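You operate a simulated robot arm through the tools that you are given. There is no shell and no other tool. Be economical: measure what you need, move in short steps, check, and stop when the job is done.

Carry out the task below with a simulated robot arm. There is one attempt and no reset: what you move stays moved.

TASK
Start the bowl, bring the float into the green band, set the speed to 60% and stop it.
Fine: let no tab be thrown out.

The check looks at the end state, three seconds after you hand in, the way a careful person would. Anything else that was tipped, shoved, dropped, spilled or broken makes it a failure.

THE ROBOT
A 6-joint arm with a two-finger parallel gripper, fixed in place. Base frame: the origin is at the foot of the arm, x ahead of it, y to its left, z up. Units: mm, rad, N and s.
Its first joint turns from -2.897 to 2.897 rad. Payload 3.91 kg.
Tool frame: the origin (TCP) lies between the finger pads and is the grasp point; the fingertips stand 30 mm ahead of it; z points along the fingers, y is the line along which they close. The gripper opens to 110 mm. The fingers are 20 mm wide and 10 mm thick; the gripper's body (48 by 112 mm) begins 55 mm behind the TCP.
Orientation is that of the tool frame in the base frame, as a unit quaternion [w, x, y, z]. With the fingers straight down and closing along the base's y, the tool's x points along the base's -x, its y along +y and its z along -z.

THE INTERFACE
- The arm moves only by the tool servo_tool. Its argument "series" is a list of rows, each a list of 6 numbers: the shift along the tool's x, y, z in cm, then the turn, a rotation vector about the tool's x, y, z in rad. In form: [[tx, ty, tz, wx, wy, wz], ...]. A call has 1 to 10 rows; each row is the pose to reach, as a shift and turn from the pose commanded when the call began, along the tool's axes at that moment. "hand" is the gripper command, from -1 (fully open) to 1 (shut), values between in proportion, set as the call begins (left out, the last holds). Rows are played at 5 a second. More than 50 mm and 0.15 rad between two rows, or a gripper value outside its range, and nothing of the call is played. A pose out of reach is approached as far as the arm can. The call stops where the force on the tool passes 90 N (or 10 N more than at its start, if that is more) or the arm is blocked; 0.2 s more then pass. The fingers move at their own pace (about 153 mm/s each) and stop on an object; they squeeze with about 32 N. The grip force told is the motor's: it shows also when the fingers shut on nothing. Time passes only in rows, and 0.2 s behind the last, so rows that repeat a pose let the fingers close. The reply holds the time, the measured pose of the TCP, the force on the tool along the base axes, the opening and the grip force, in the units named above and with some noise, with the torque about the TCP (base axes, N m) and any sound that the robot's microphone picked up, and new pictures: "show" is both (left out), scene, wrist or none.
- Cameras (640 x 400 px; columns grow to the right, rows downward): "scene" is fixed at [48.8, 649, 1463.2]; the picture's right is [-0.38, -0.93, 0.00], its down [-0.25, 0.10, -0.96] and it looks along [0.89, -0.36, -0.27] (base axes); focal length 227 px, centre (320, 200). "wrist" rides on the gripper at [72, 17, -103] in the tool frame; the picture's right is [-0.23, 0.97, 0.00], its down [-0.76, -0.18, -0.62] and it looks along [-0.61, -0.14, 0.78] (tool axes); focal length 222 px, centre (320, 200). There is no depth. A picture from a camera that has moved, and an enlarged one, comes with that camera's place and axes in the base frame and with its lens.
- close_up(camera, box): a new picture of the part [left, top, right, bottom] of that camera's present view, enlarged. No time passes.
- finish_job(): hands the job in; it is judged then, once.

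Go step by step. Nothing tells you positions but the pictures and the camera data: compare them with the known pose of the tool, close in by small moves and look again before you grip or let go. The budget is 120 turns and 200 pictures, counting those below and the enlarged ones. Unless the task says otherwise, let go and move clear before handing in, and close with one line.

The tools are called by a JSON object that holds its "fn" and its "kwargs". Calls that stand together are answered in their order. servo_tool: Moves the arm, as the interface text tells. Its arguments: {"type":"object","properties":{"series":{"type":"array","items":{"type":"array","items":{"type":"number"}}},"hand":{"type":"number"},"show":{"type":"string","enum":["both","scene","wrist","none"]}},"required":["series"]} The other tools are called the same way: close_up (camera, box) takes an enlarged picture of a part of a camera's view; finish_job () hands the job in.

At the start:

```text
time: 0.0
tool_pos: [402.6, 381.0, 1431.9]
tool_rot: [0.001, -0.001, 1.0, -0.001]
wrist_force: [-0.3, 0.4, -0.5]
wrist_torque: [-0.01, 0.01, 0.0]
finger_gap: 110.2
grip_force: 0.1
```

scene: 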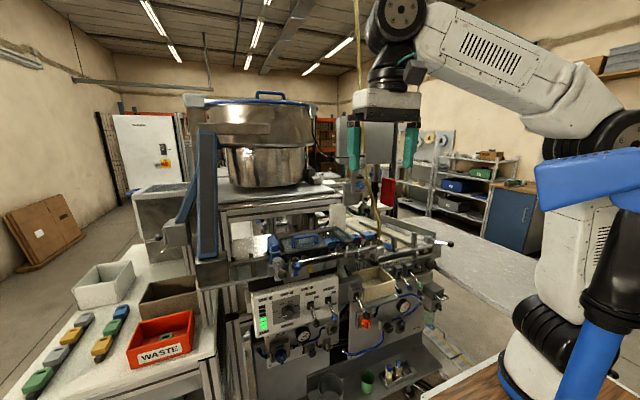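
wrist: 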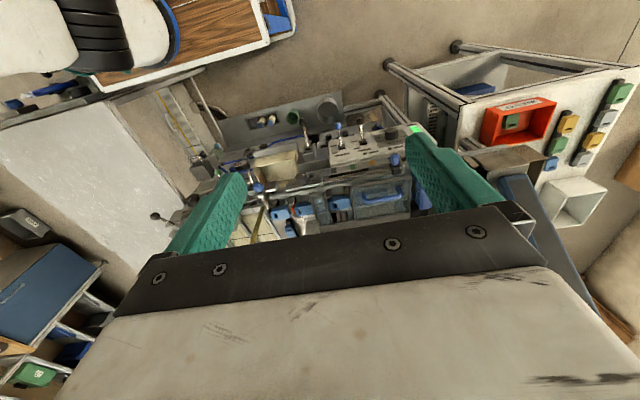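

I see a vibratory bowl feeder machine with a control panel in front. I'll look closer at the panel and the surrounding parts first.

{"fn": "close_up", "kwargs": {"camera": "scene", "box": [235, 265, 355, 365]}}

{"fn": "close_up", "kwargs": {"camera": "scene", "box": [330, 200, 470, 390]}}

{"fn": "close_up", "kwargs": {"camera": "wrist", "box": [200, 80, 440, 240]}}

{"fn": "close_up", "kwargs": {"camera": "scene", "box": [180, 80, 360, 260]}}

```text
4.00 times, centred on (295, 315) of scene
camera zoom: at [48.8, 649.0, 1463.2], right [-0.38, -0.93, 0.0], down [-0.25, 0.1, -0.96], along [0.89, -0.36, -0.27], focal length 909 px, centre (420, -260)
```

zoom: 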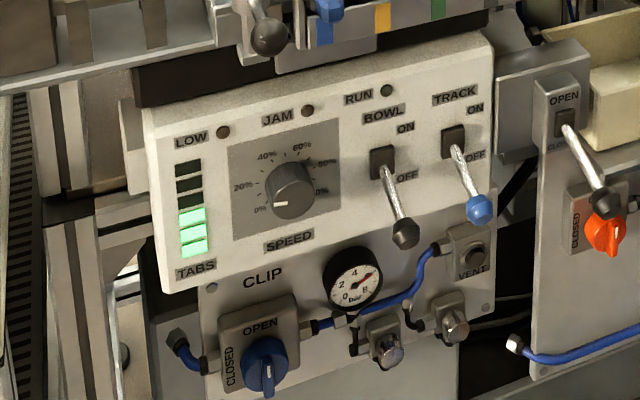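

```text
2.11 times, centred on (400, 295) of scene
camera zoom: at [48.8, 649.0, 1463.2], right [-0.38, -0.93, 0.0], down [-0.25, 0.1, -0.96], along [0.89, -0.36, -0.27], focal length 478 px, centre (152, 0)
```

zoom: 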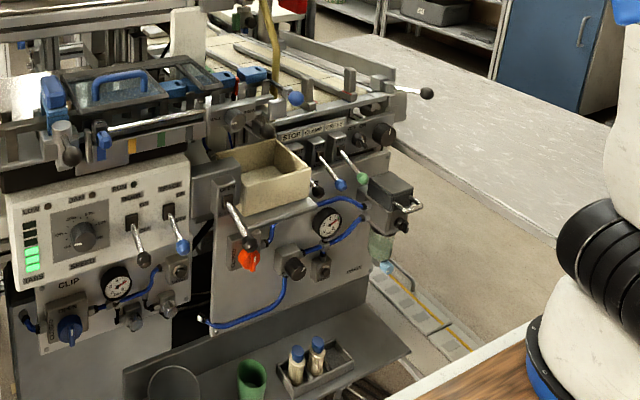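

```text
2.50 times, centred on (320, 160) of wrist
camera zoom: at [330.9, 398.0, 1534.2], right [0.23, 0.97, 0.0], down [0.76, -0.18, 0.62], along [0.61, -0.14, -0.78], focal length 555 px, centre (320, 300)
```

zoom: 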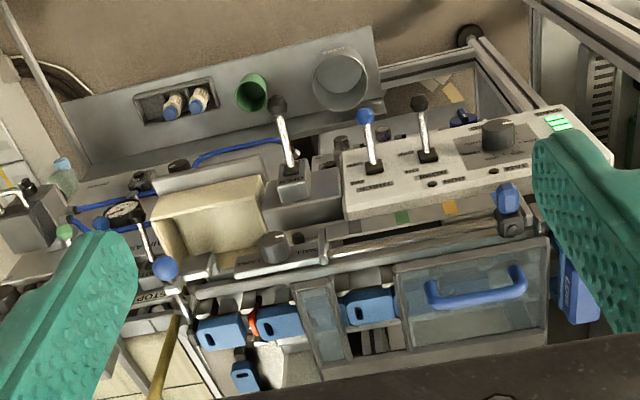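

```text
2.22 times, centred on (270, 170) of scene
camera zoom: at [48.8, 649.0, 1463.2], right [-0.38, -0.93, 0.0], down [-0.25, 0.1, -0.96], along [0.89, -0.36, -0.27], focal length 505 px, centre (431, 267)
```

zoom: 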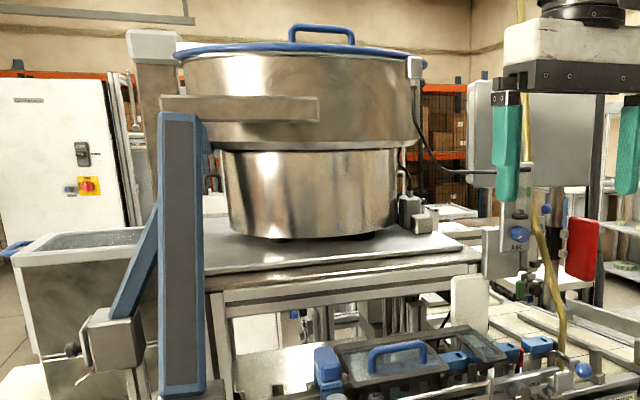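

The controls on the panel are clear: SPEED dial, BOWL and TRACK levers. I still need to find the float gauge, so I'll look near the bowl column and the lower panels.

{"fn": "close_up", "kwargs": {"camera": "scene", "box": [340, 120, 440, 250]}}

{"fn": "close_up", "kwargs": {"camera": "scene", "box": [400, 240, 460, 340]}}

{"fn": "close_up", "kwargs": {"camera": "scene", "box": [340, 250, 420, 300]}}

{"fn": "close_up", "kwargs": {"camera": "scene", "box": [280, 210, 380, 285]}}

```text
3.08 times, centred on (390, 185) of scene
camera zoom: at [48.8, 649.0, 1463.2], right [-0.38, -0.93, 0.0], down [-0.25, 0.1, -0.96], along [0.89, -0.36, -0.27], focal length 699 px, centre (105, 246)
```

zoom: 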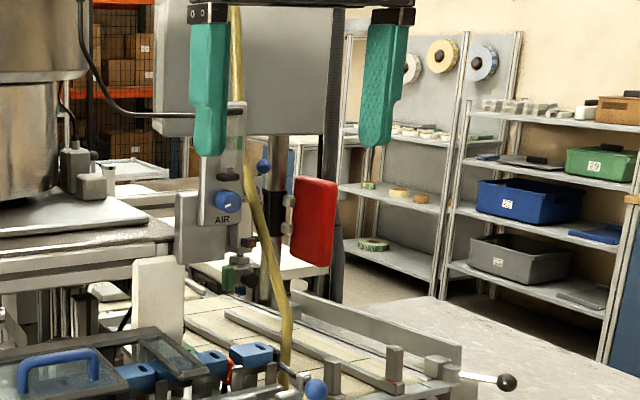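

```text
4.00 times, centred on (430, 290) of scene
camera zoom: at [48.8, 649.0, 1463.2], right [-0.38, -0.93, 0.0], down [-0.25, 0.1, -0.96], along [0.89, -0.36, -0.27], focal length 909 px, centre (-120, -160)
```

zoom: 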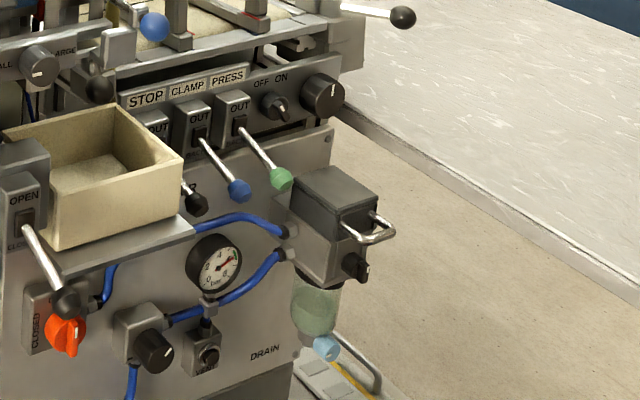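

```text
8.00 times, centred on (380, 275) of scene
camera zoom: at [48.8, 649.0, 1463.2], right [-0.38, -0.93, 0.0], down [-0.25, 0.1, -0.96], along [0.89, -0.36, -0.27], focal length 1818 px, centre (-160, -400)
```

zoom: 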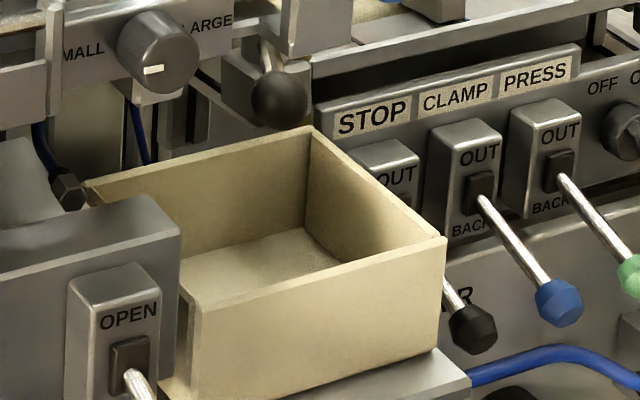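

```text
5.33 times, centred on (330, 248) of scene
camera zoom: at [48.8, 649.0, 1463.2], right [-0.38, -0.93, 0.0], down [-0.25, 0.1, -0.96], along [0.89, -0.36, -0.27], focal length 1212 px, centre (267, -53)
```

zoom: 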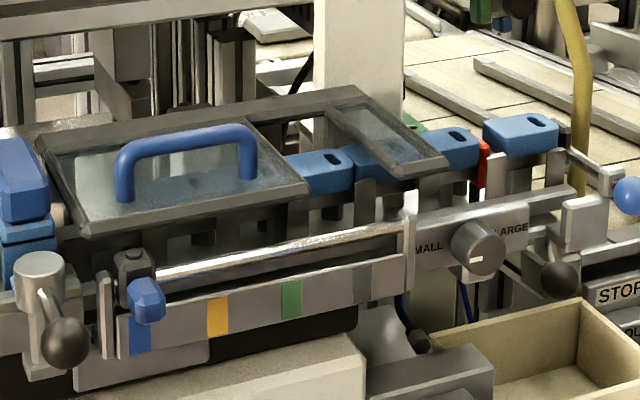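

The "AIR" plate behind the gripper looks like a flowmeter. I'll zoom in on it.

{"fn": "close_up", "kwargs": {"camera": "scene", "box": [360, 145, 400, 225]}}

{"fn": "close_up", "kwargs": {"camera": "wrist", "box": [230, 170, 330, 245]}}

{"fn": "close_up", "kwargs": {"camera": "scene", "box": [250, 280, 340, 340]}}

```text
5.00 times, centred on (380, 185) of scene
camera zoom: at [48.8, 649.0, 1463.2], right [-0.38, -0.93, 0.0], down [-0.25, 0.1, -0.96], along [0.89, -0.36, -0.27], focal length 1136 px, centre (20, 275)
```

zoom: 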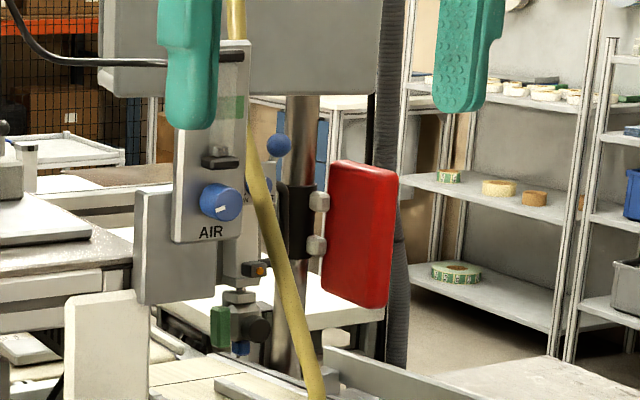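

```text
5.33 times, centred on (280, 208) of wrist
camera zoom: at [330.9, 398.0, 1534.2], right [0.23, 0.97, 0.0], down [0.76, -0.18, 0.62], along [0.61, -0.14, -0.78], focal length 1185 px, centre (533, 160)
```

zoom: 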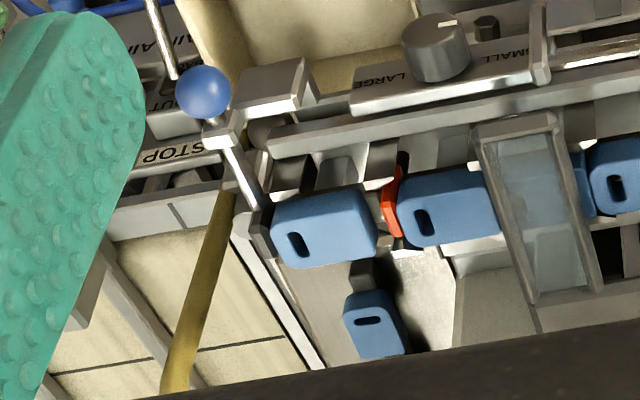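

```text
6.67 times, centred on (295, 310) of scene
camera zoom: at [48.8, 649.0, 1463.2], right [-0.38, -0.93, 0.0], down [-0.25, 0.1, -0.96], along [0.89, -0.36, -0.27], focal length 1515 px, centre (487, -533)
```

zoom: 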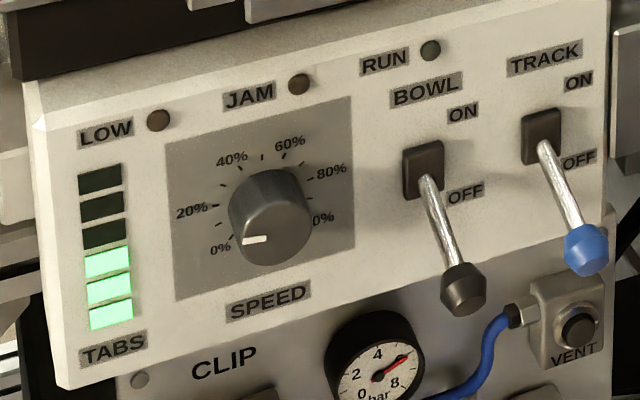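

The AIR rotameter (green band, blue knob) is roughly 1 m from the scene camera; the bowl lever tip is at about (560,454,931) and the speed dial at about (605,531,953). I'll tilt the tool forward to see these from a second viewpoint.

{"fn": "servo_tool", "kwargs": {"series": [[0, 0, 0, 0, -0.15, 0], [0, 0, 0, 0, -0.3, 0], [0, 0, 0, 0, -0.45, 0], [0, 0, 0, 0, -0.6, 0], [0, 0, 0, 0, -0.75, 0], [0, 0, 0, 0, -0.85, 0]]}}

```text
time: 1.4
tool_pos: [403.2, 381.6, 1432.3]
tool_rot: [0.413, 0.001, 0.911, 0.0]
wrist_force: [-0.8, -0.2, 0.0]
wrist_torque: [0.03, -0.01, -0.01]
finger_gap: 110.0
grip_force: 0.1
camera wrist: at [278.5, 398.0, 1444.5], right [0.15, 0.97, 0.17], down [0.03, -0.18, 0.98], along [0.99, -0.14, -0.06], focal length 222 px, centre (320, 200)
```

scene: 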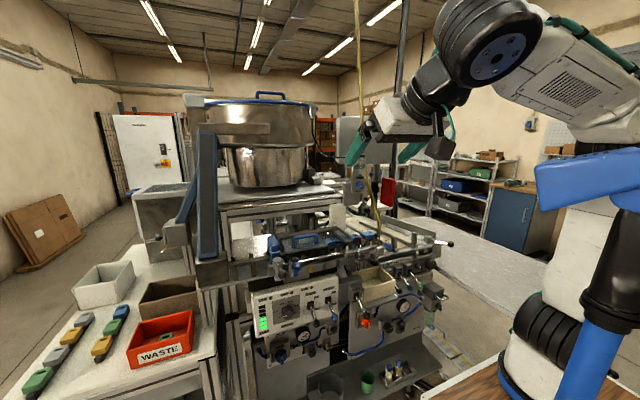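
wrist: 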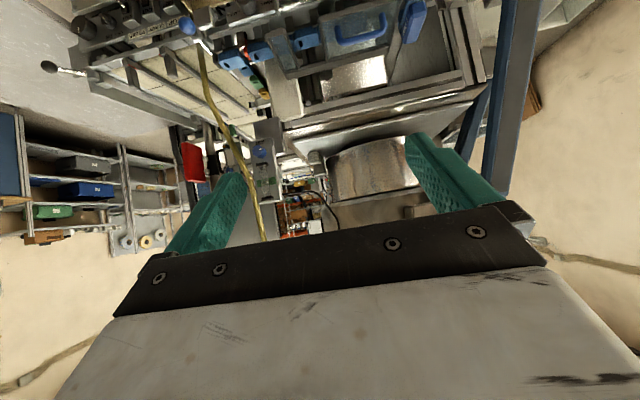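

The AIR unit is now visible (upside down) in the wrist view. I'll zoom on it from both cameras to triangulate.

{"fn": "close_up", "kwargs": {"camera": "wrist", "box": [230, 110, 310, 210]}}

{"fn": "close_up", "kwargs": {"camera": "scene", "box": [330, 140, 400, 220]}}

```text
4.00 times, centred on (270, 160) of wrist
camera zoom: at [278.5, 398.0, 1444.5], right [0.15, 0.97, 0.17], down [0.03, -0.18, 0.98], along [0.99, -0.14, -0.06], focal length 888 px, centre (520, 360)
```

zoom: 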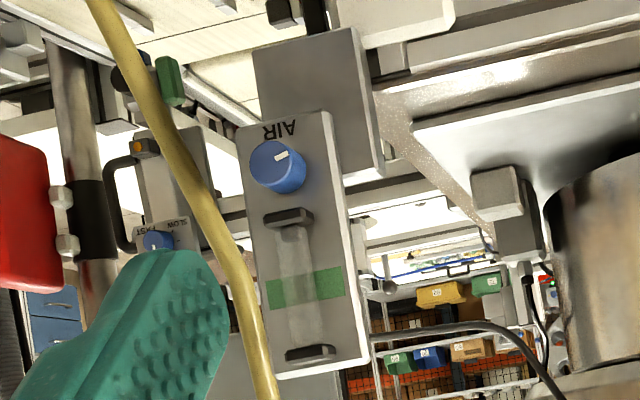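

```text
5.00 times, centred on (365, 180) of scene
camera zoom: at [48.8, 649.0, 1463.2], right [-0.38, -0.93, 0.0], down [-0.25, 0.1, -0.96], along [0.89, -0.36, -0.27], focal length 1136 px, centre (95, 300)
```

zoom: 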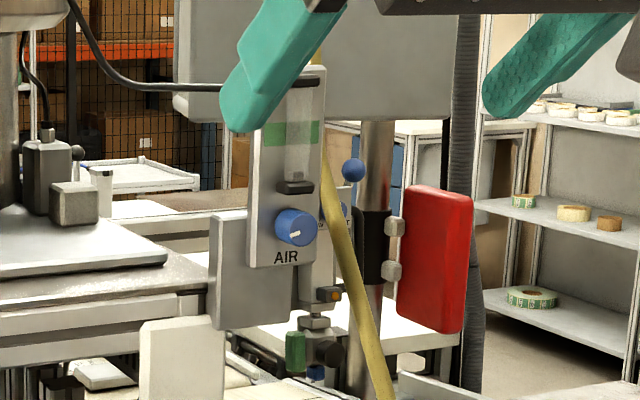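

AIR knob is at about (699,236,1301) on a vertical plate facing -x, with the yellow hose well behind and to the right. Bowl lever: pivot ~(613,454,955), tip (560,454,931), on a roughly vertical panel. I'll level the tool to point along +x with the fingers closed.

{"fn": "servo_tool", "kwargs": {"series": [[0, 0, 0, 0, -0.145, 0], [0, 0, 0, 0, -0.29, 0], [0, 0, 0, 0, -0.435, 0], [0, 0, 0, 0, -0.58, 0], [0, 0, 0, 0, -0.719, 0], [0, 0, 0, 0, -0.719, 0]], "hand": 1, "show": "scene"}}

```text
time: 2.8
tool_pos: [407.0, 378.5, 1442.4]
tool_rot: [0.706, 0.014, 0.708, 0.007]
wrist_force: [0.6, -0.2, 0.7]
wrist_torque: [-0.02, 0.0, 0.01]
finger_gap: 0.0
grip_force: 31.4
```

scene: 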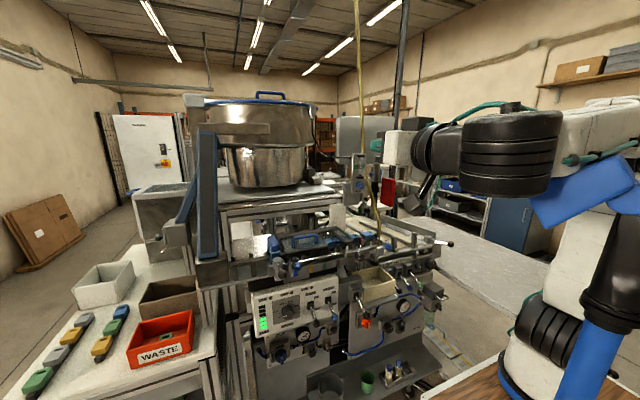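

Tool is level. Now I descend in front of the control panel, keeping about 100 mm clear of the lever.

{"fn": "servo_tool", "kwargs": {"series": [[2, 0.7, 1.7, 0, 0, 0], [6.5, 1.5, 3, 0, 0, 0], [11, 2.3, 4.3, 0, 0, 0], [15.5, 3.1, 5.6, 0, 0, 0], [20, 3.9, 6.9, 0, 0, 0], [24.5, 4.7, 8, 0, 0, 0], [29, 5.5, 8.7, 0, 0, 0], [33.5, 6.3, 8.7, 0, 0, 0], [38, 7, 8.7, 0, 0, 0], [42, 7.2, 8.7, 0, 0, 0]]}}

```text
time: 5.0
tool_pos: [491.0, 450.9, 1014.1]
tool_rot: [0.707, 0.002, 0.707, 0.002]
wrist_force: [-0.2, -1.0, 0.0]
wrist_torque: [0.01, 0.0, 0.03]
finger_gap: 0.0
grip_force: 31.7
camera wrist: at [387.6, 469.5, 941.5], right [0.0, 0.97, 0.23], down [-0.62, -0.18, 0.76], along [0.78, -0.15, 0.61], focal length 222 px, centre (320, 200)
```

scene: 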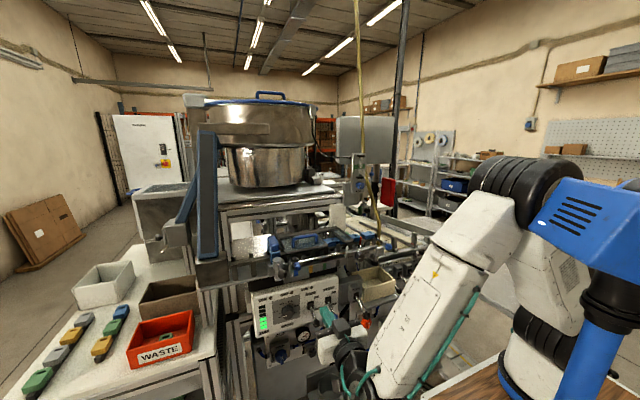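
wrist: 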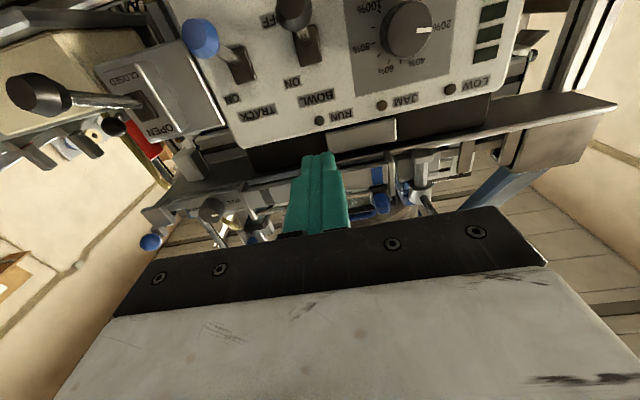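

I can see the panel upside down; triangulating the lever tip again gives (560,455,934), consistent. I lower below the lever and look.

{"fn": "servo_tool", "kwargs": {"series": [[4, 0.3, 0, 0, 0, 0], [8, 0.3, 0, 0, 0, 0], [10.5, 0.3, 0, 0, 0, 0], [10.5, 0.3, 2.5, 0, 0, 0]]}}

{"fn": "close_up", "kwargs": {"camera": "scene", "box": [250, 280, 370, 370]}}

```text
time: 6.0
tool_pos: [512.0, 456.3, 908.0]
tool_rot: [0.706, -0.001, 0.708, -0.001]
wrist_force: [0.0, -0.6, 0.8]
wrist_torque: [-0.01, 0.01, -0.03]
finger_gap: 0.0
grip_force: 31.6
camera wrist: at [409.2, 473.2, 834.1], right [0.0, 0.97, 0.23], down [-0.62, -0.18, 0.76], along [0.78, -0.14, 0.61], focal length 222 px, centre (320, 200)
```

scene: 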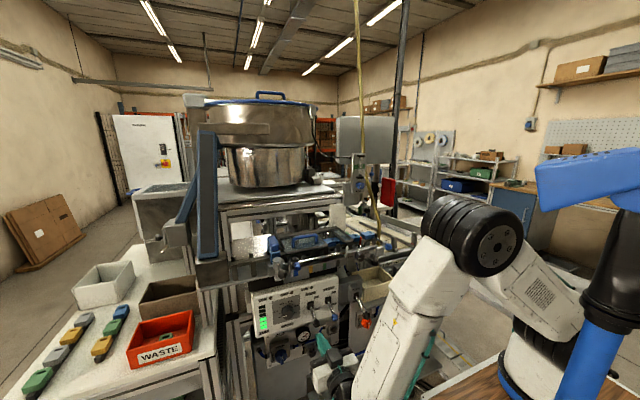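
wrist: 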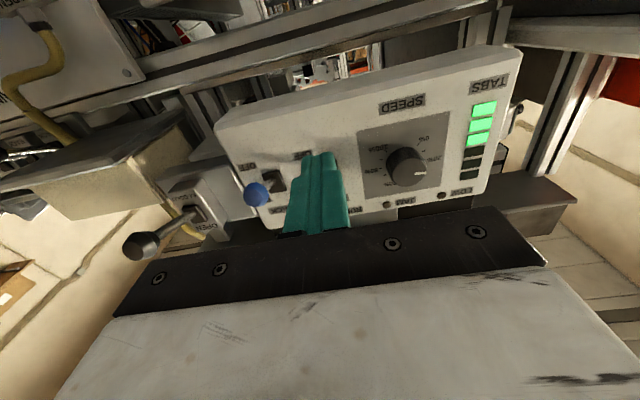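

```text
4.44 times, centred on (310, 325) of scene
camera zoom: at [48.8, 649.0, 1463.2], right [-0.38, -0.93, 0.0], down [-0.25, 0.1, -0.96], along [0.89, -0.36, -0.27], focal length 1010 px, centre (364, -356)
```

zoom: 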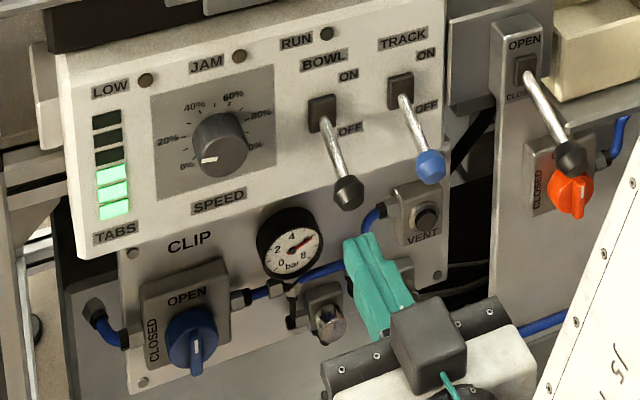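

The closed fingers are below the bowl lever. I'll go in 43 mm, then lift the lever in small steps.

{"fn": "servo_tool", "kwargs": {"series": [[0, -0.1, 2, 0, 0, 0], [0, -0.1, 4.2, 0, 0, 0], [-1.5, -0.1, 4.2, 0, 0, 0], [-2.5, -0.1, 4.2, 0, 0, 0], [-3.5, -0.1, 4.2, 0, 0, 0], [-4.3, -0.1, 4.2, 0, 0, 0]]}}

{"fn": "close_up", "kwargs": {"camera": "scene", "box": [250, 280, 370, 370]}}

```text
time: 7.4
tool_pos: [557.2, 453.9, 950.5]
tool_rot: [0.707, -0.001, 0.708, 0.001]
wrist_force: [0.6, 0.2, -0.5]
wrist_torque: [-0.01, 0.01, 0.03]
finger_gap: 0.6
grip_force: 31.6
camera wrist: at [452.6, 471.3, 876.8], right [0.0, 0.97, 0.23], down [-0.62, -0.18, 0.76], along [0.78, -0.14, 0.61], focal length 222 px, centre (320, 200)
```

scene: 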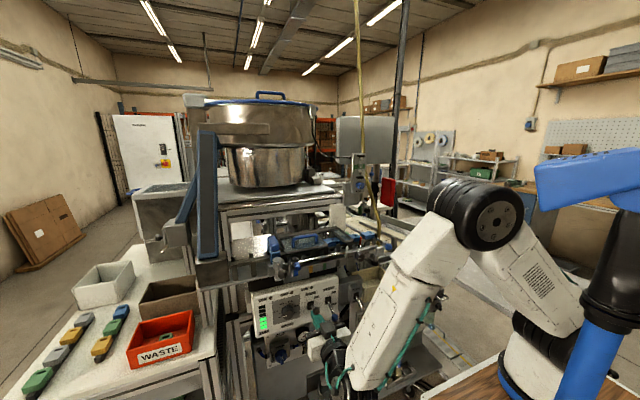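
wrist: 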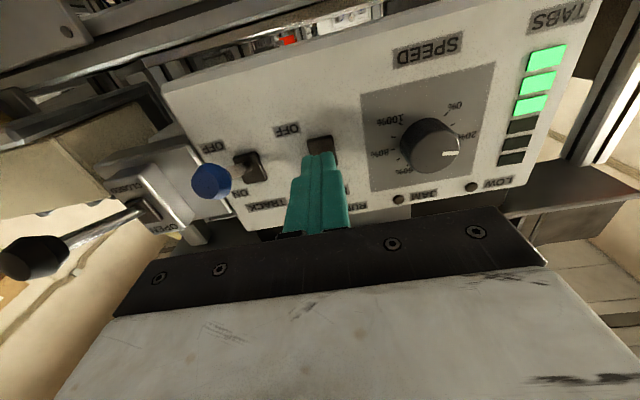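

```text
4.44 times, centred on (310, 325) of scene
camera zoom: at [48.8, 649.0, 1463.2], right [-0.38, -0.93, 0.0], down [-0.25, 0.1, -0.96], along [0.89, -0.36, -0.27], focal length 1010 px, centre (364, -356)
```

zoom: 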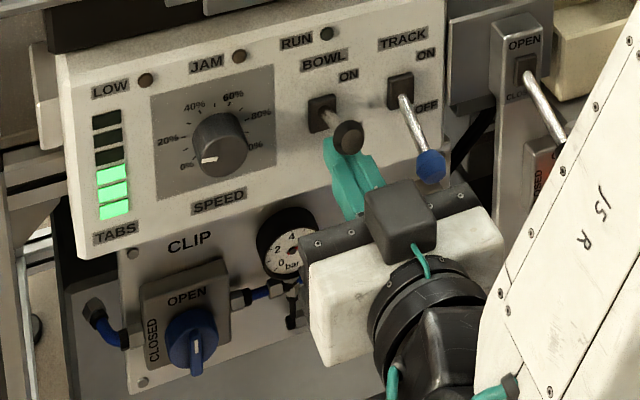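

The lever is riding up on the fingers, roughly mid-travel. I continue up.

{"fn": "servo_tool", "kwargs": {"series": [[-0.7, 0, 0, 0, 0, 0], [-1.4, 0, 0, 0, 0, 0], [-2.0, 0, 0, 0, 0, 0], [-2.4, 0, 0, 0, 0, 0]], "show": "none"}}

{"fn": "close_up", "kwargs": {"camera": "scene", "box": [250, 280, 370, 370]}}

```text
time: 8.1
tool_pos: [555.0, 453.3, 954.8]
tool_rot: [0.698, -0.006, 0.716, -0.006]
wrist_force: [-11.3, 0.1, -26.9]
wrist_torque: [-0.01, 0.72, 0.18]
finger_gap: 0.0
grip_force: 32.2
stopped in row 3: the force on the tool passed its limit at 98 N (the readings are from after the stop); the commanded pose is now the measured one
```

```text
4.44 times, centred on (310, 325) of scene
camera zoom: at [48.8, 649.0, 1463.2], right [-0.38, -0.93, 0.0], down [-0.25, 0.1, -0.96], along [0.89, -0.36, -0.27], focal length 1010 px, centre (364, -356)
```

zoom: 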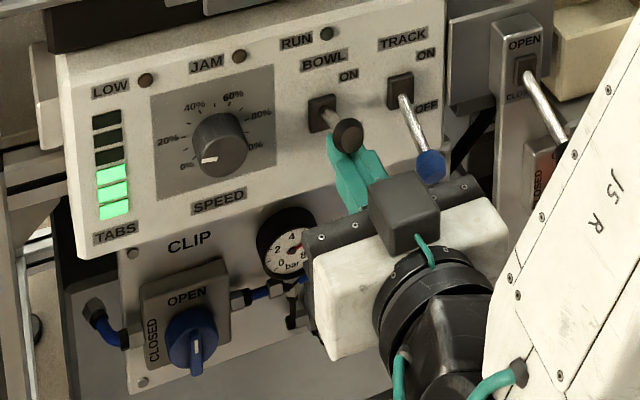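

The lever tip is at z≈977, i.e. its upper stop. I lower the fingers away and check that it stays on and whether the RUN lamp lights.

{"fn": "servo_tool", "kwargs": {"series": [[1.5, 0, 0, 0, 0, 0], [4, 0, 0, 0, 0, 0], [4, 0, -5, 0, 0, 0]]}}

{"fn": "close_up", "kwargs": {"camera": "scene", "box": [250, 270, 350, 340]}}

{"fn": "close_up", "kwargs": {"camera": "scene", "box": [330, 140, 400, 220]}}

```text
time: 8.9
tool_pos: [503.7, 450.0, 917.3]
tool_rot: [0.7, -0.005, 0.714, -0.004]
wrist_force: [0.4, 0.9, 0.3]
wrist_torque: [0.0, -0.01, 0.02]
finger_gap: 0.1
grip_force: 31.7
camera wrist: at [399.7, 467.4, 845.6], right [0.0, 0.98, 0.22], down [-0.61, -0.17, 0.78], along [0.79, -0.13, 0.59], focal length 222 px, centre (320, 200)
```

scene: 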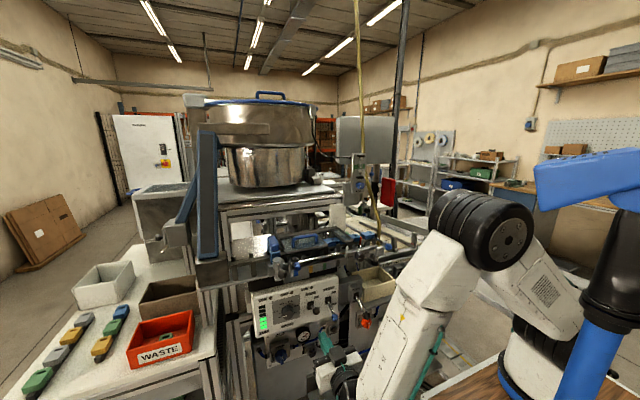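
wrist: 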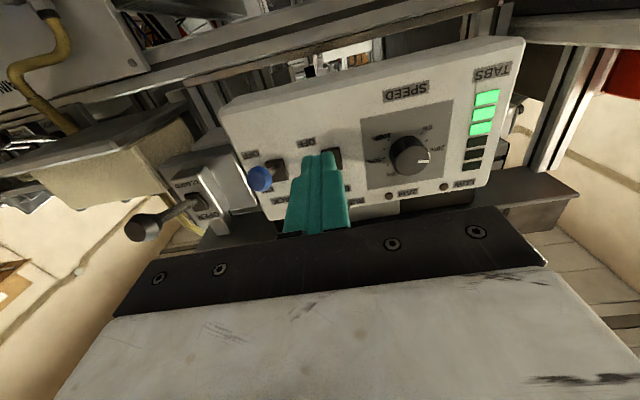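

```text
5.71 times, centred on (300, 305) of scene
camera zoom: at [48.8, 649.0, 1463.2], right [-0.38, -0.93, 0.0], down [-0.25, 0.1, -0.96], along [0.89, -0.36, -0.27], focal length 1298 px, centre (434, -400)
```

zoom: 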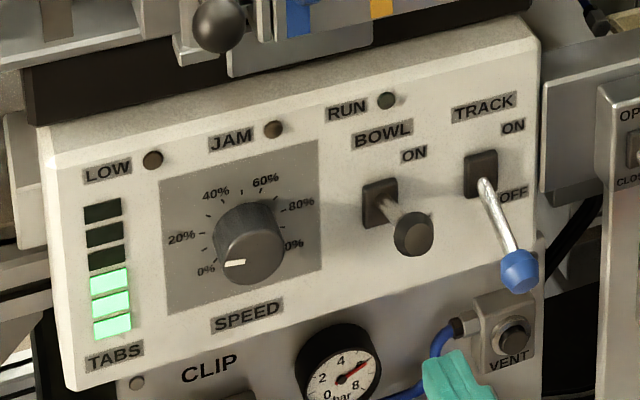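

```text
5.00 times, centred on (365, 180) of scene
camera zoom: at [48.8, 649.0, 1463.2], right [-0.38, -0.93, 0.0], down [-0.25, 0.1, -0.96], along [0.89, -0.36, -0.27], focal length 1136 px, centre (95, 300)
```

zoom: 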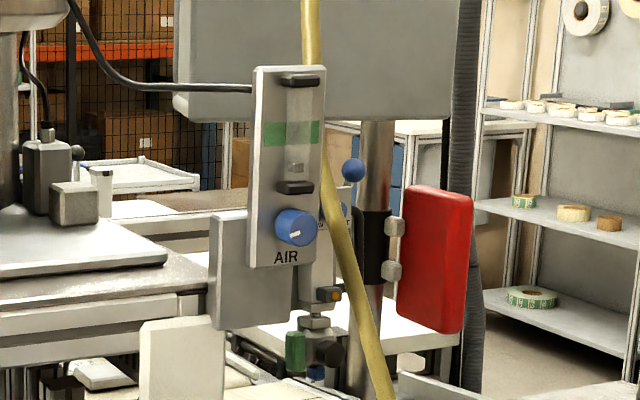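

Float now visible, hovering below the green band, so the bowl is on and air is flowing. The lever stays up. Next I move up to the AIR knob, stopping well short.

{"fn": "servo_tool", "kwargs": {"series": [[-4.5, -1, 0, 0, -0.01, 0], [-9, -2, 0, 0, -0.02, 0], [-13.5, -3, 0, 0, -0.02, 0], [-18, -4, 0, 0, -0.02, 0], [-22.5, -5, 0, 0, -0.02, 0], [-27, -7, 0.5, 0, -0.02, 0], [-31, -9.5, 2, 0, -0.02, 0], [-34, -13, 3.5, 0, -0.02, 0], [-36.5, -17, 5, 0, -0.02, 0], [-38.5, -21, 6.5, 0, -0.02, 0]]}}

{"fn": "close_up", "kwargs": {"camera": "scene", "box": [250, 270, 350, 340]}}

```text
time: 11.1
tool_pos: [576.4, 244.9, 1306.0]
tool_rot: [0.707, -0.007, 0.707, -0.003]
wrist_force: [0.8, 0.9, -0.1]
wrist_torque: [0.01, 0.01, -0.07]
finger_gap: 0.1
grip_force: 31.9
camera wrist: at [472.9, 261.3, 1231.8], right [0.0, 0.98, 0.21], down [-0.62, -0.17, 0.76], along [0.78, -0.13, 0.61], focal length 222 px, centre (320, 200)
```

scene: 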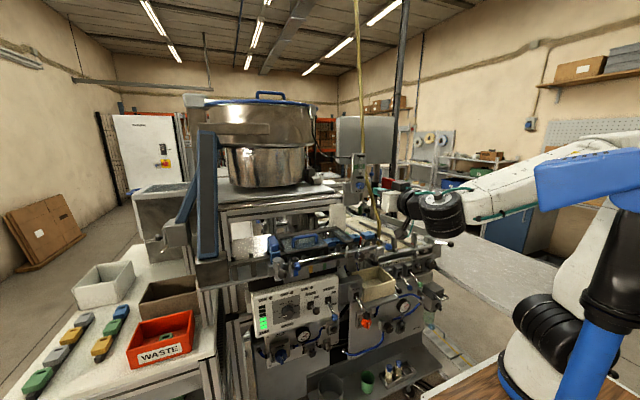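
wrist: 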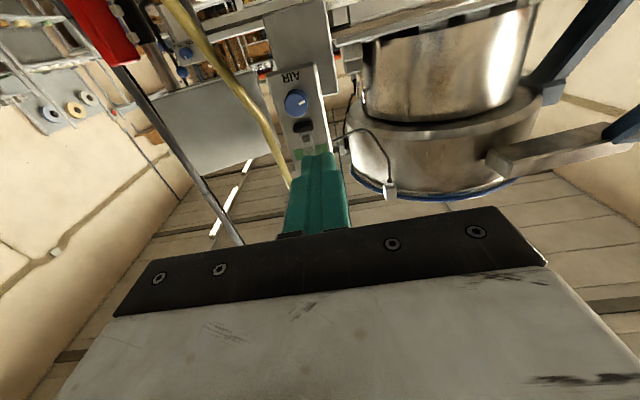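

```text
5.71 times, centred on (300, 305) of scene
camera zoom: at [48.8, 649.0, 1463.2], right [-0.38, -0.93, 0.0], down [-0.25, 0.1, -0.96], along [0.89, -0.36, -0.27], focal length 1298 px, centre (434, -400)
```

zoom: 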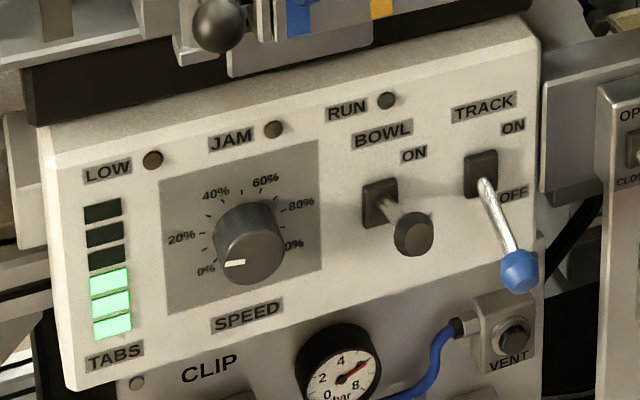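

Now positioned in front of the AIR plate. I'll zoom in on the knob and float.

{"fn": "close_up", "kwargs": {"camera": "wrist", "box": [260, 60, 360, 170]}}

{"fn": "close_up", "kwargs": {"camera": "scene", "box": [340, 140, 410, 220]}}

```text
3.64 times, centred on (310, 115) of wrist
camera zoom: at [472.9, 261.3, 1231.8], right [0.0, 0.98, 0.21], down [-0.62, -0.17, 0.76], along [0.78, -0.13, 0.61], focal length 808 px, centre (356, 509)
```

zoom: 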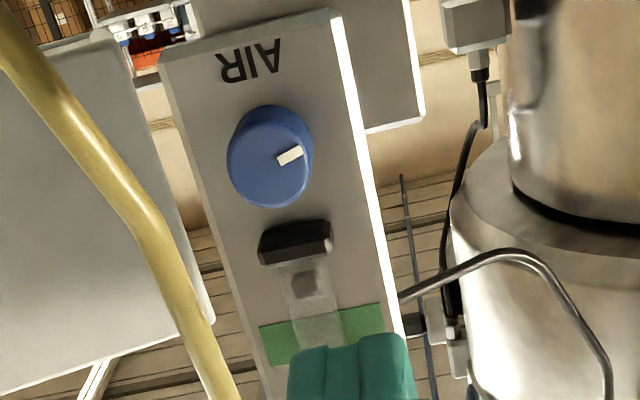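

```text
5.00 times, centred on (375, 180) of scene
camera zoom: at [48.8, 649.0, 1463.2], right [-0.38, -0.93, 0.0], down [-0.25, 0.1, -0.96], along [0.89, -0.36, -0.27], focal length 1136 px, centre (45, 300)
```

zoom: 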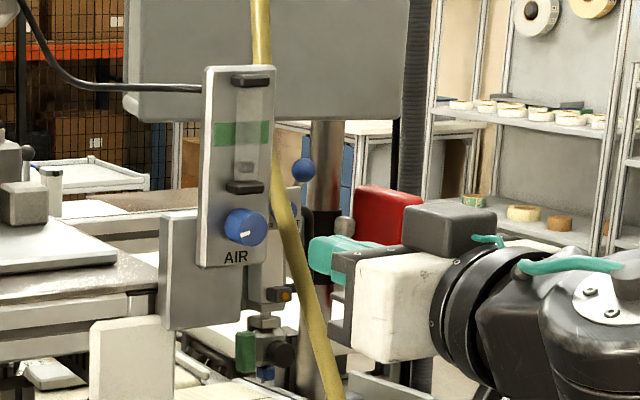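

The knob is about 12 mm lower and 19 mm to the right of the tool axis. I'll shift, open the fingers to about 56 mm and approach part way.

{"fn": "servo_tool", "kwargs": {"series": [[1.2, -1.9, 1, 0, 0, 0], [1.2, -1.9, 4.5, 0, 0, 0], [1.2, -1.9, 6, 0, 0, 0], [1.2, -1.9, 6, 0, 0, 0]], "hand": -0.02}}

{"fn": "close_up", "kwargs": {"camera": "wrist", "box": [240, 60, 400, 190]}}

{"fn": "close_up", "kwargs": {"camera": "scene", "box": [340, 140, 410, 220]}}

```text
time: 12.1
tool_pos: [637.4, 226.0, 1293.2]
tool_rot: [0.707, -0.004, 0.707, -0.004]
wrist_force: [0.1, 0.4, 0.0]
wrist_torque: [0.02, 0.02, 0.0]
finger_gap: 56.1
grip_force: 0.1
camera wrist: at [534.3, 243.2, 1219.6], right [0.0, 0.98, 0.22], down [-0.62, -0.17, 0.76], along [0.78, -0.13, 0.61], focal length 222 px, centre (320, 200)
```

scene: 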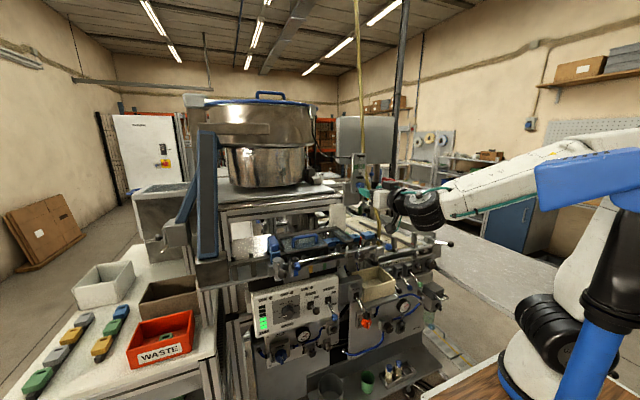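
wrist: 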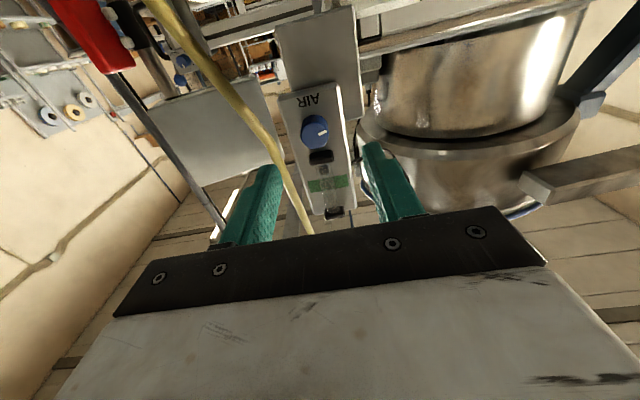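

```text
3.08 times, centred on (320, 125) of wrist
camera zoom: at [534.3, 243.2, 1219.6], right [0.0, 0.98, 0.22], down [-0.62, -0.17, 0.76], along [0.78, -0.13, 0.61], focal length 684 px, centre (320, 431)
```

zoom: 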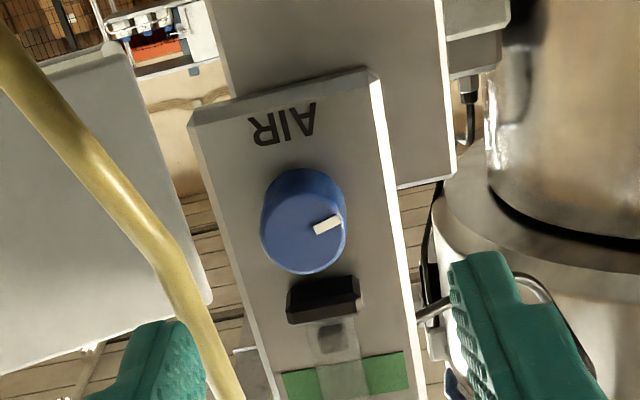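

```text
5.00 times, centred on (375, 180) of scene
camera zoom: at [48.8, 649.0, 1463.2], right [-0.38, -0.93, 0.0], down [-0.25, 0.1, -0.96], along [0.89, -0.36, -0.27], focal length 1136 px, centre (45, 300)
```

zoom: 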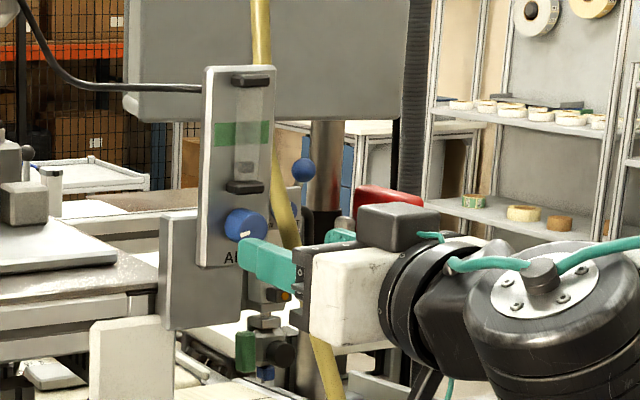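

The knob face is likely 60–85 mm ahead of the TCP. I nudge right 4 mm and advance 30 mm, then look again.

{"fn": "servo_tool", "kwargs": {"series": [[0, -0.4, 1.5, 0, 0, 0], [0, -0.4, 3, 0, 0, 0], [0, -0.4, 3, 0, 0, 0]], "show": "none"}}

{"fn": "close_up", "kwargs": {"camera": "wrist", "box": [240, 60, 400, 190]}}

{"fn": "close_up", "kwargs": {"camera": "scene", "box": [340, 140, 410, 220]}}

```text
time: 12.9
tool_pos: [667.0, 223.3, 1292.2]
tool_rot: [0.707, -0.005, 0.707, -0.004]
wrist_force: [0.3, 0.3, -1.1]
wrist_torque: [-0.02, -0.01, 0.02]
finger_gap: 55.9
grip_force: 0.1
```

```text
3.08 times, centred on (320, 125) of wrist
camera zoom: at [564.7, 239.5, 1219.0], right [0.0, 0.98, 0.22], down [-0.62, -0.17, 0.76], along [0.78, -0.13, 0.61], focal length 684 px, centre (320, 431)
```

zoom: 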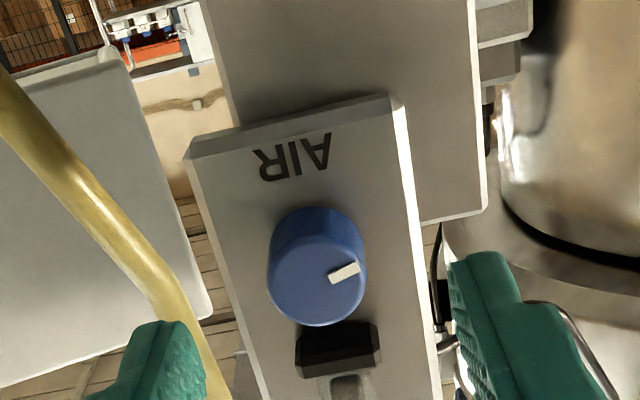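

```text
5.00 times, centred on (375, 180) of scene
camera zoom: at [48.8, 649.0, 1463.2], right [-0.38, -0.93, 0.0], down [-0.25, 0.1, -0.96], along [0.89, -0.36, -0.27], focal length 1136 px, centre (45, 300)
```

zoom: 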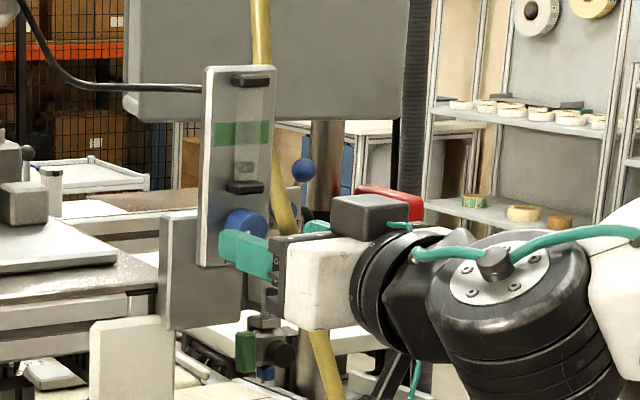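

Combining views, the knob face is at about (722,222,1297). I raise 4.5 mm and advance 35 mm so the finger tips overlap the knob by about 10 mm.

{"fn": "servo_tool", "kwargs": {"series": [[-0.45, -0.1, 1, 0, 0, 0], [-0.45, -0.1, 2.5, 0, 0, 0], [-0.45, -0.1, 3.5, 0, 0, 0], [-0.45, -0.1, 3.5, 0, 0, 0]], "show": "none"}}

{"fn": "close_up", "kwargs": {"camera": "wrist", "box": [240, 60, 400, 190]}}

{"fn": "close_up", "kwargs": {"camera": "scene", "box": [340, 140, 410, 220]}}

```text
time: 13.9
tool_pos: [702.8, 222.0, 1298.8]
tool_rot: [0.707, -0.004, 0.707, -0.005]
wrist_force: [-0.7, -0.1, -0.9]
wrist_torque: [-0.01, -0.04, 0.0]
finger_gap: 56.1
grip_force: 0.0
```

```text
3.08 times, centred on (320, 125) of wrist
camera zoom: at [599.7, 238.6, 1224.5], right [0.0, 0.98, 0.22], down [-0.62, -0.17, 0.76], along [0.78, -0.13, 0.61], focal length 684 px, centre (320, 431)
```

zoom: 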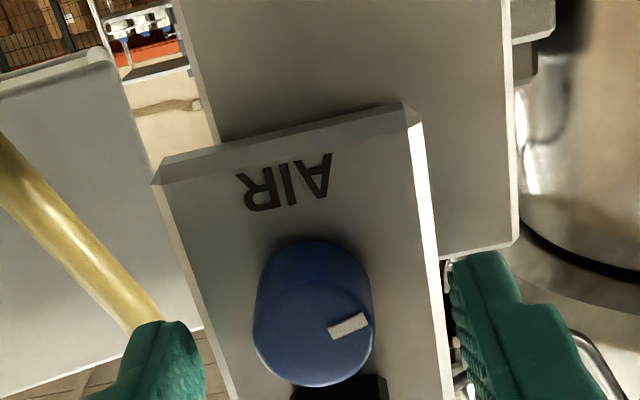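

```text
5.00 times, centred on (375, 180) of scene
camera zoom: at [48.8, 649.0, 1463.2], right [-0.38, -0.93, 0.0], down [-0.25, 0.1, -0.96], along [0.89, -0.36, -0.27], focal length 1136 px, centre (45, 300)
```

zoom: 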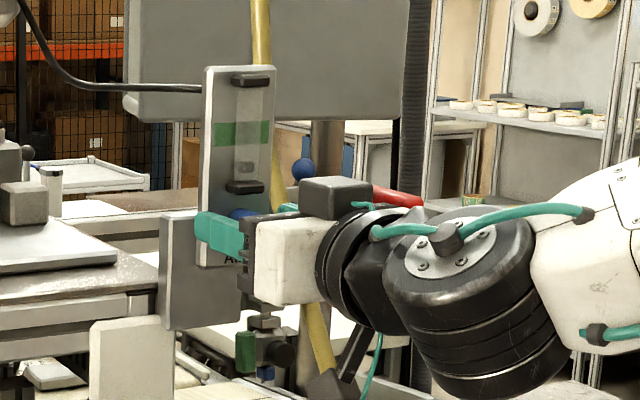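

The knob is centred between the fingers, overlap ~6 mm. I go 6 mm deeper and pre-roll -0.45 rad so I have turning range clockwise, then close.

{"fn": "servo_tool", "kwargs": {"series": [[0, -0.1, 0.3, 0, 0, -0.15], [0, -0.1, 0.6, 0, 0, -0.3], [0, -0.1, 0.6, 0, 0, -0.45], [0, -0.1, 0.6, 0, 0, -0.45]], "show": "none"}}

{"fn": "servo_tool", "kwargs": {"series": [[0, 0, 0, 0, 0, 0], [0, 0, 0, 0, 0, 0], [0, 0, 0, 0, 0, 0]], "hand": 1, "show": "none"}}

{"fn": "close_up", "kwargs": {"camera": "wrist", "box": [240, 60, 400, 190]}}

{"fn": "close_up", "kwargs": {"camera": "scene", "box": [340, 140, 410, 220]}}

```text
time: 14.9
tool_pos: [708.1, 220.6, 1299.2]
tool_rot: [0.688, -0.163, 0.688, -0.161]
wrist_force: [-7.6, -1.3, -2.4]
wrist_torque: [0.01, -0.02, -0.25]
finger_gap: 56.1
grip_force: 0.0
```

```text
time: 15.7
tool_pos: [708.0, 223.1, 1296.6]
tool_rot: [0.688, -0.164, 0.688, -0.161]
wrist_force: [-8.7, 29.4, -8.0]
wrist_torque: [0.12, -0.55, 0.63]
finger_gap: 24.4
grip_force: 45.0
```

```text
3.08 times, centred on (320, 125) of wrist
camera zoom: at [604.8, 206.2, 1224.0], right [-0.01, 0.97, -0.23], down [-0.62, 0.18, 0.76], along [0.78, 0.15, 0.61], focal length 684 px, centre (320, 431)
```

zoom: 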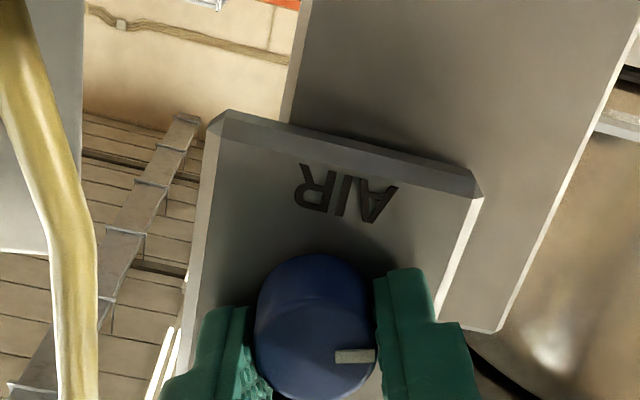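

```text
5.00 times, centred on (375, 180) of scene
camera zoom: at [48.8, 649.0, 1463.2], right [-0.38, -0.93, 0.0], down [-0.25, 0.1, -0.96], along [0.89, -0.36, -0.27], focal length 1136 px, centre (45, 300)
```

zoom: 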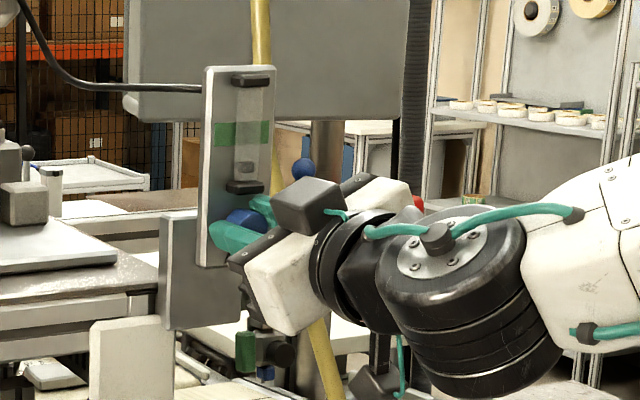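

The knob is gripped (24 mm). The tips lightly touch the plate and there is a sideways load, so I back off 2.5 mm, recentre, and turn clockwise 0.3 rad to see the float's response.

{"fn": "servo_tool", "kwargs": {"series": [[0, 0.3, -0.25, 0, 0, 0], [0, 0.3, -0.25, 0, 0, 0.15], [0, 0.3, -0.25, 0, 0, 0.3], [0, 0.3, -0.25, 0, 0, 0.3]], "show": "none"}}

{"fn": "close_up", "kwargs": {"camera": "wrist", "box": [240, 60, 400, 190]}}

{"fn": "close_up", "kwargs": {"camera": "scene", "box": [340, 140, 410, 220]}}

```text
time: 16.7
tool_pos: [707.9, 222.4, 1298.3]
tool_rot: [0.706, -0.056, 0.704, -0.058]
wrist_force: [32.7, 1.8, 17.0]
wrist_torque: [-0.03, 0.07, 0.14]
finger_gap: 24.4
grip_force: 44.9
```

```text
3.08 times, centred on (320, 125) of wrist
camera zoom: at [604.9, 228.5, 1222.0], right [0.0, 1.0, 0.07], down [-0.63, -0.05, 0.78], along [0.78, -0.04, 0.62], focal length 684 px, centre (320, 431)
```

zoom: 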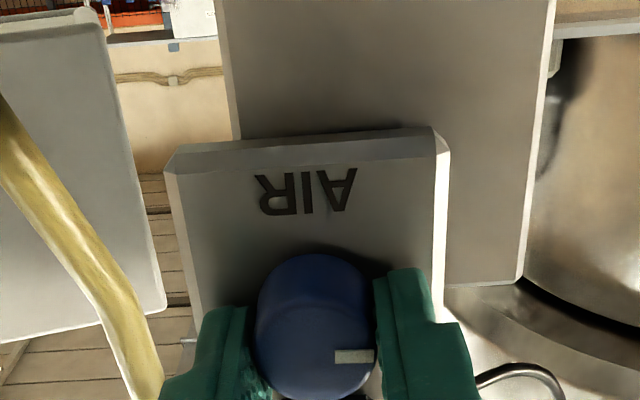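

```text
5.00 times, centred on (375, 180) of scene
camera zoom: at [48.8, 649.0, 1463.2], right [-0.38, -0.93, 0.0], down [-0.25, 0.1, -0.96], along [0.89, -0.36, -0.27], focal length 1136 px, centre (45, 300)
```

zoom: 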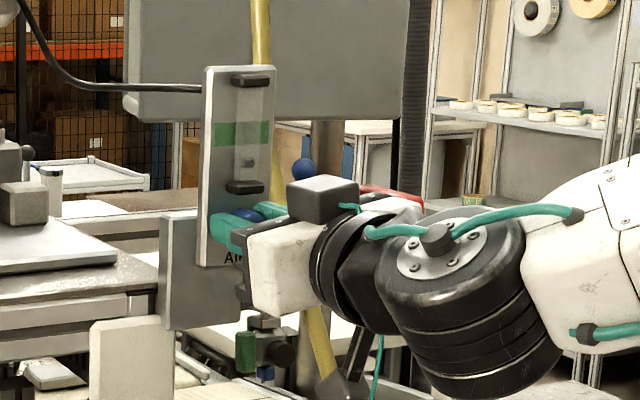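

Knob turns and the float rises a little (clockwise opens). I'll turn another 0.6 rad.

{"fn": "servo_tool", "kwargs": {"series": [[0, 0, 0.2, 0, 0, 0.15], [0, 0, 0.2, 0, 0, 0.3], [0, 0, 0.2, 0, 0, 0.45], [0, 0, 0.2, 0, 0, 0.6], [0, 0, 0.2, 0, 0, 0.6]], "show": "none"}}

{"fn": "close_up", "kwargs": {"camera": "scene", "box": [360, 145, 400, 195]}}

```text
time: 17.9
tool_pos: [707.7, 220.3, 1297.4]
tool_rot: [0.69, 0.155, 0.689, 0.155]
wrist_force: [-0.3, -27.9, 18.4]
wrist_torque: [-0.07, -0.82, -0.82]
finger_gap: 24.6
grip_force: 44.8
```

```text
8.00 times, centred on (380, 170) of scene
camera zoom: at [48.8, 649.0, 1463.2], right [-0.38, -0.93, 0.0], down [-0.25, 0.1, -0.96], along [0.89, -0.36, -0.27], focal length 1818 px, centre (-160, 440)
```

zoom: 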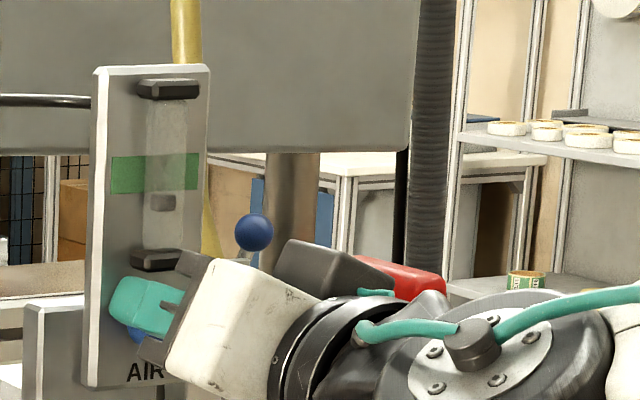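

Float moved from 173.4 to 170.3 px (band centre ≈166.5), so about 1 rad more is needed. I release and roll back for a regrasp.

{"fn": "servo_tool", "kwargs": {"series": [[0, 0, 0, 0, 0, 0], [0, 0, 0, 0, 0, 0]], "hand": 0.2, "show": "none"}}

{"fn": "servo_tool", "kwargs": {"series": [[0, 0, 0, 0, 0, -0.15], [0, 0, 0, 0, 0, -0.3], [0, 0, 0, 0, 0, -0.45], [0, 0, 0, 0, 0, -0.6], [0, 0, 0, 0, 0, -0.75], [0, 0, 0, 0, 0, -0.9], [0, 0, 0, 0, 0, -0.98], [0, 0, 0, 0, 0, -0.98]], "show": "none"}}

{"fn": "close_up", "kwargs": {"camera": "wrist", "box": [240, 60, 400, 190]}}

```text
time: 18.5
tool_pos: [708.0, 223.8, 1295.1]
tool_rot: [0.69, 0.152, 0.691, 0.154]
wrist_force: [-3.1, 1.3, -2.0]
wrist_torque: [0.1, 0.12, -0.04]
finger_gap: 43.6
grip_force: 0.1
```

```text
time: 20.3
tool_pos: [708.4, 223.5, 1295.6]
tool_rot: [0.681, -0.189, 0.681, -0.189]
wrist_force: [-0.1, -0.6, 0.4]
wrist_torque: [0.01, -0.01, 0.02]
finger_gap: 44.0
grip_force: 0.0
```

```text
3.08 times, centred on (320, 125) of wrist
camera zoom: at [604.9, 201.1, 1224.7], right [0.0, 0.95, -0.31], down [-0.62, 0.24, 0.74], along [0.78, 0.19, 0.59], focal length 684 px, centre (320, 431)
```

zoom: 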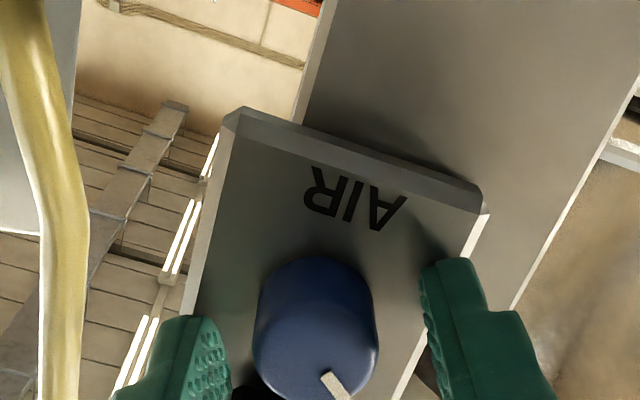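

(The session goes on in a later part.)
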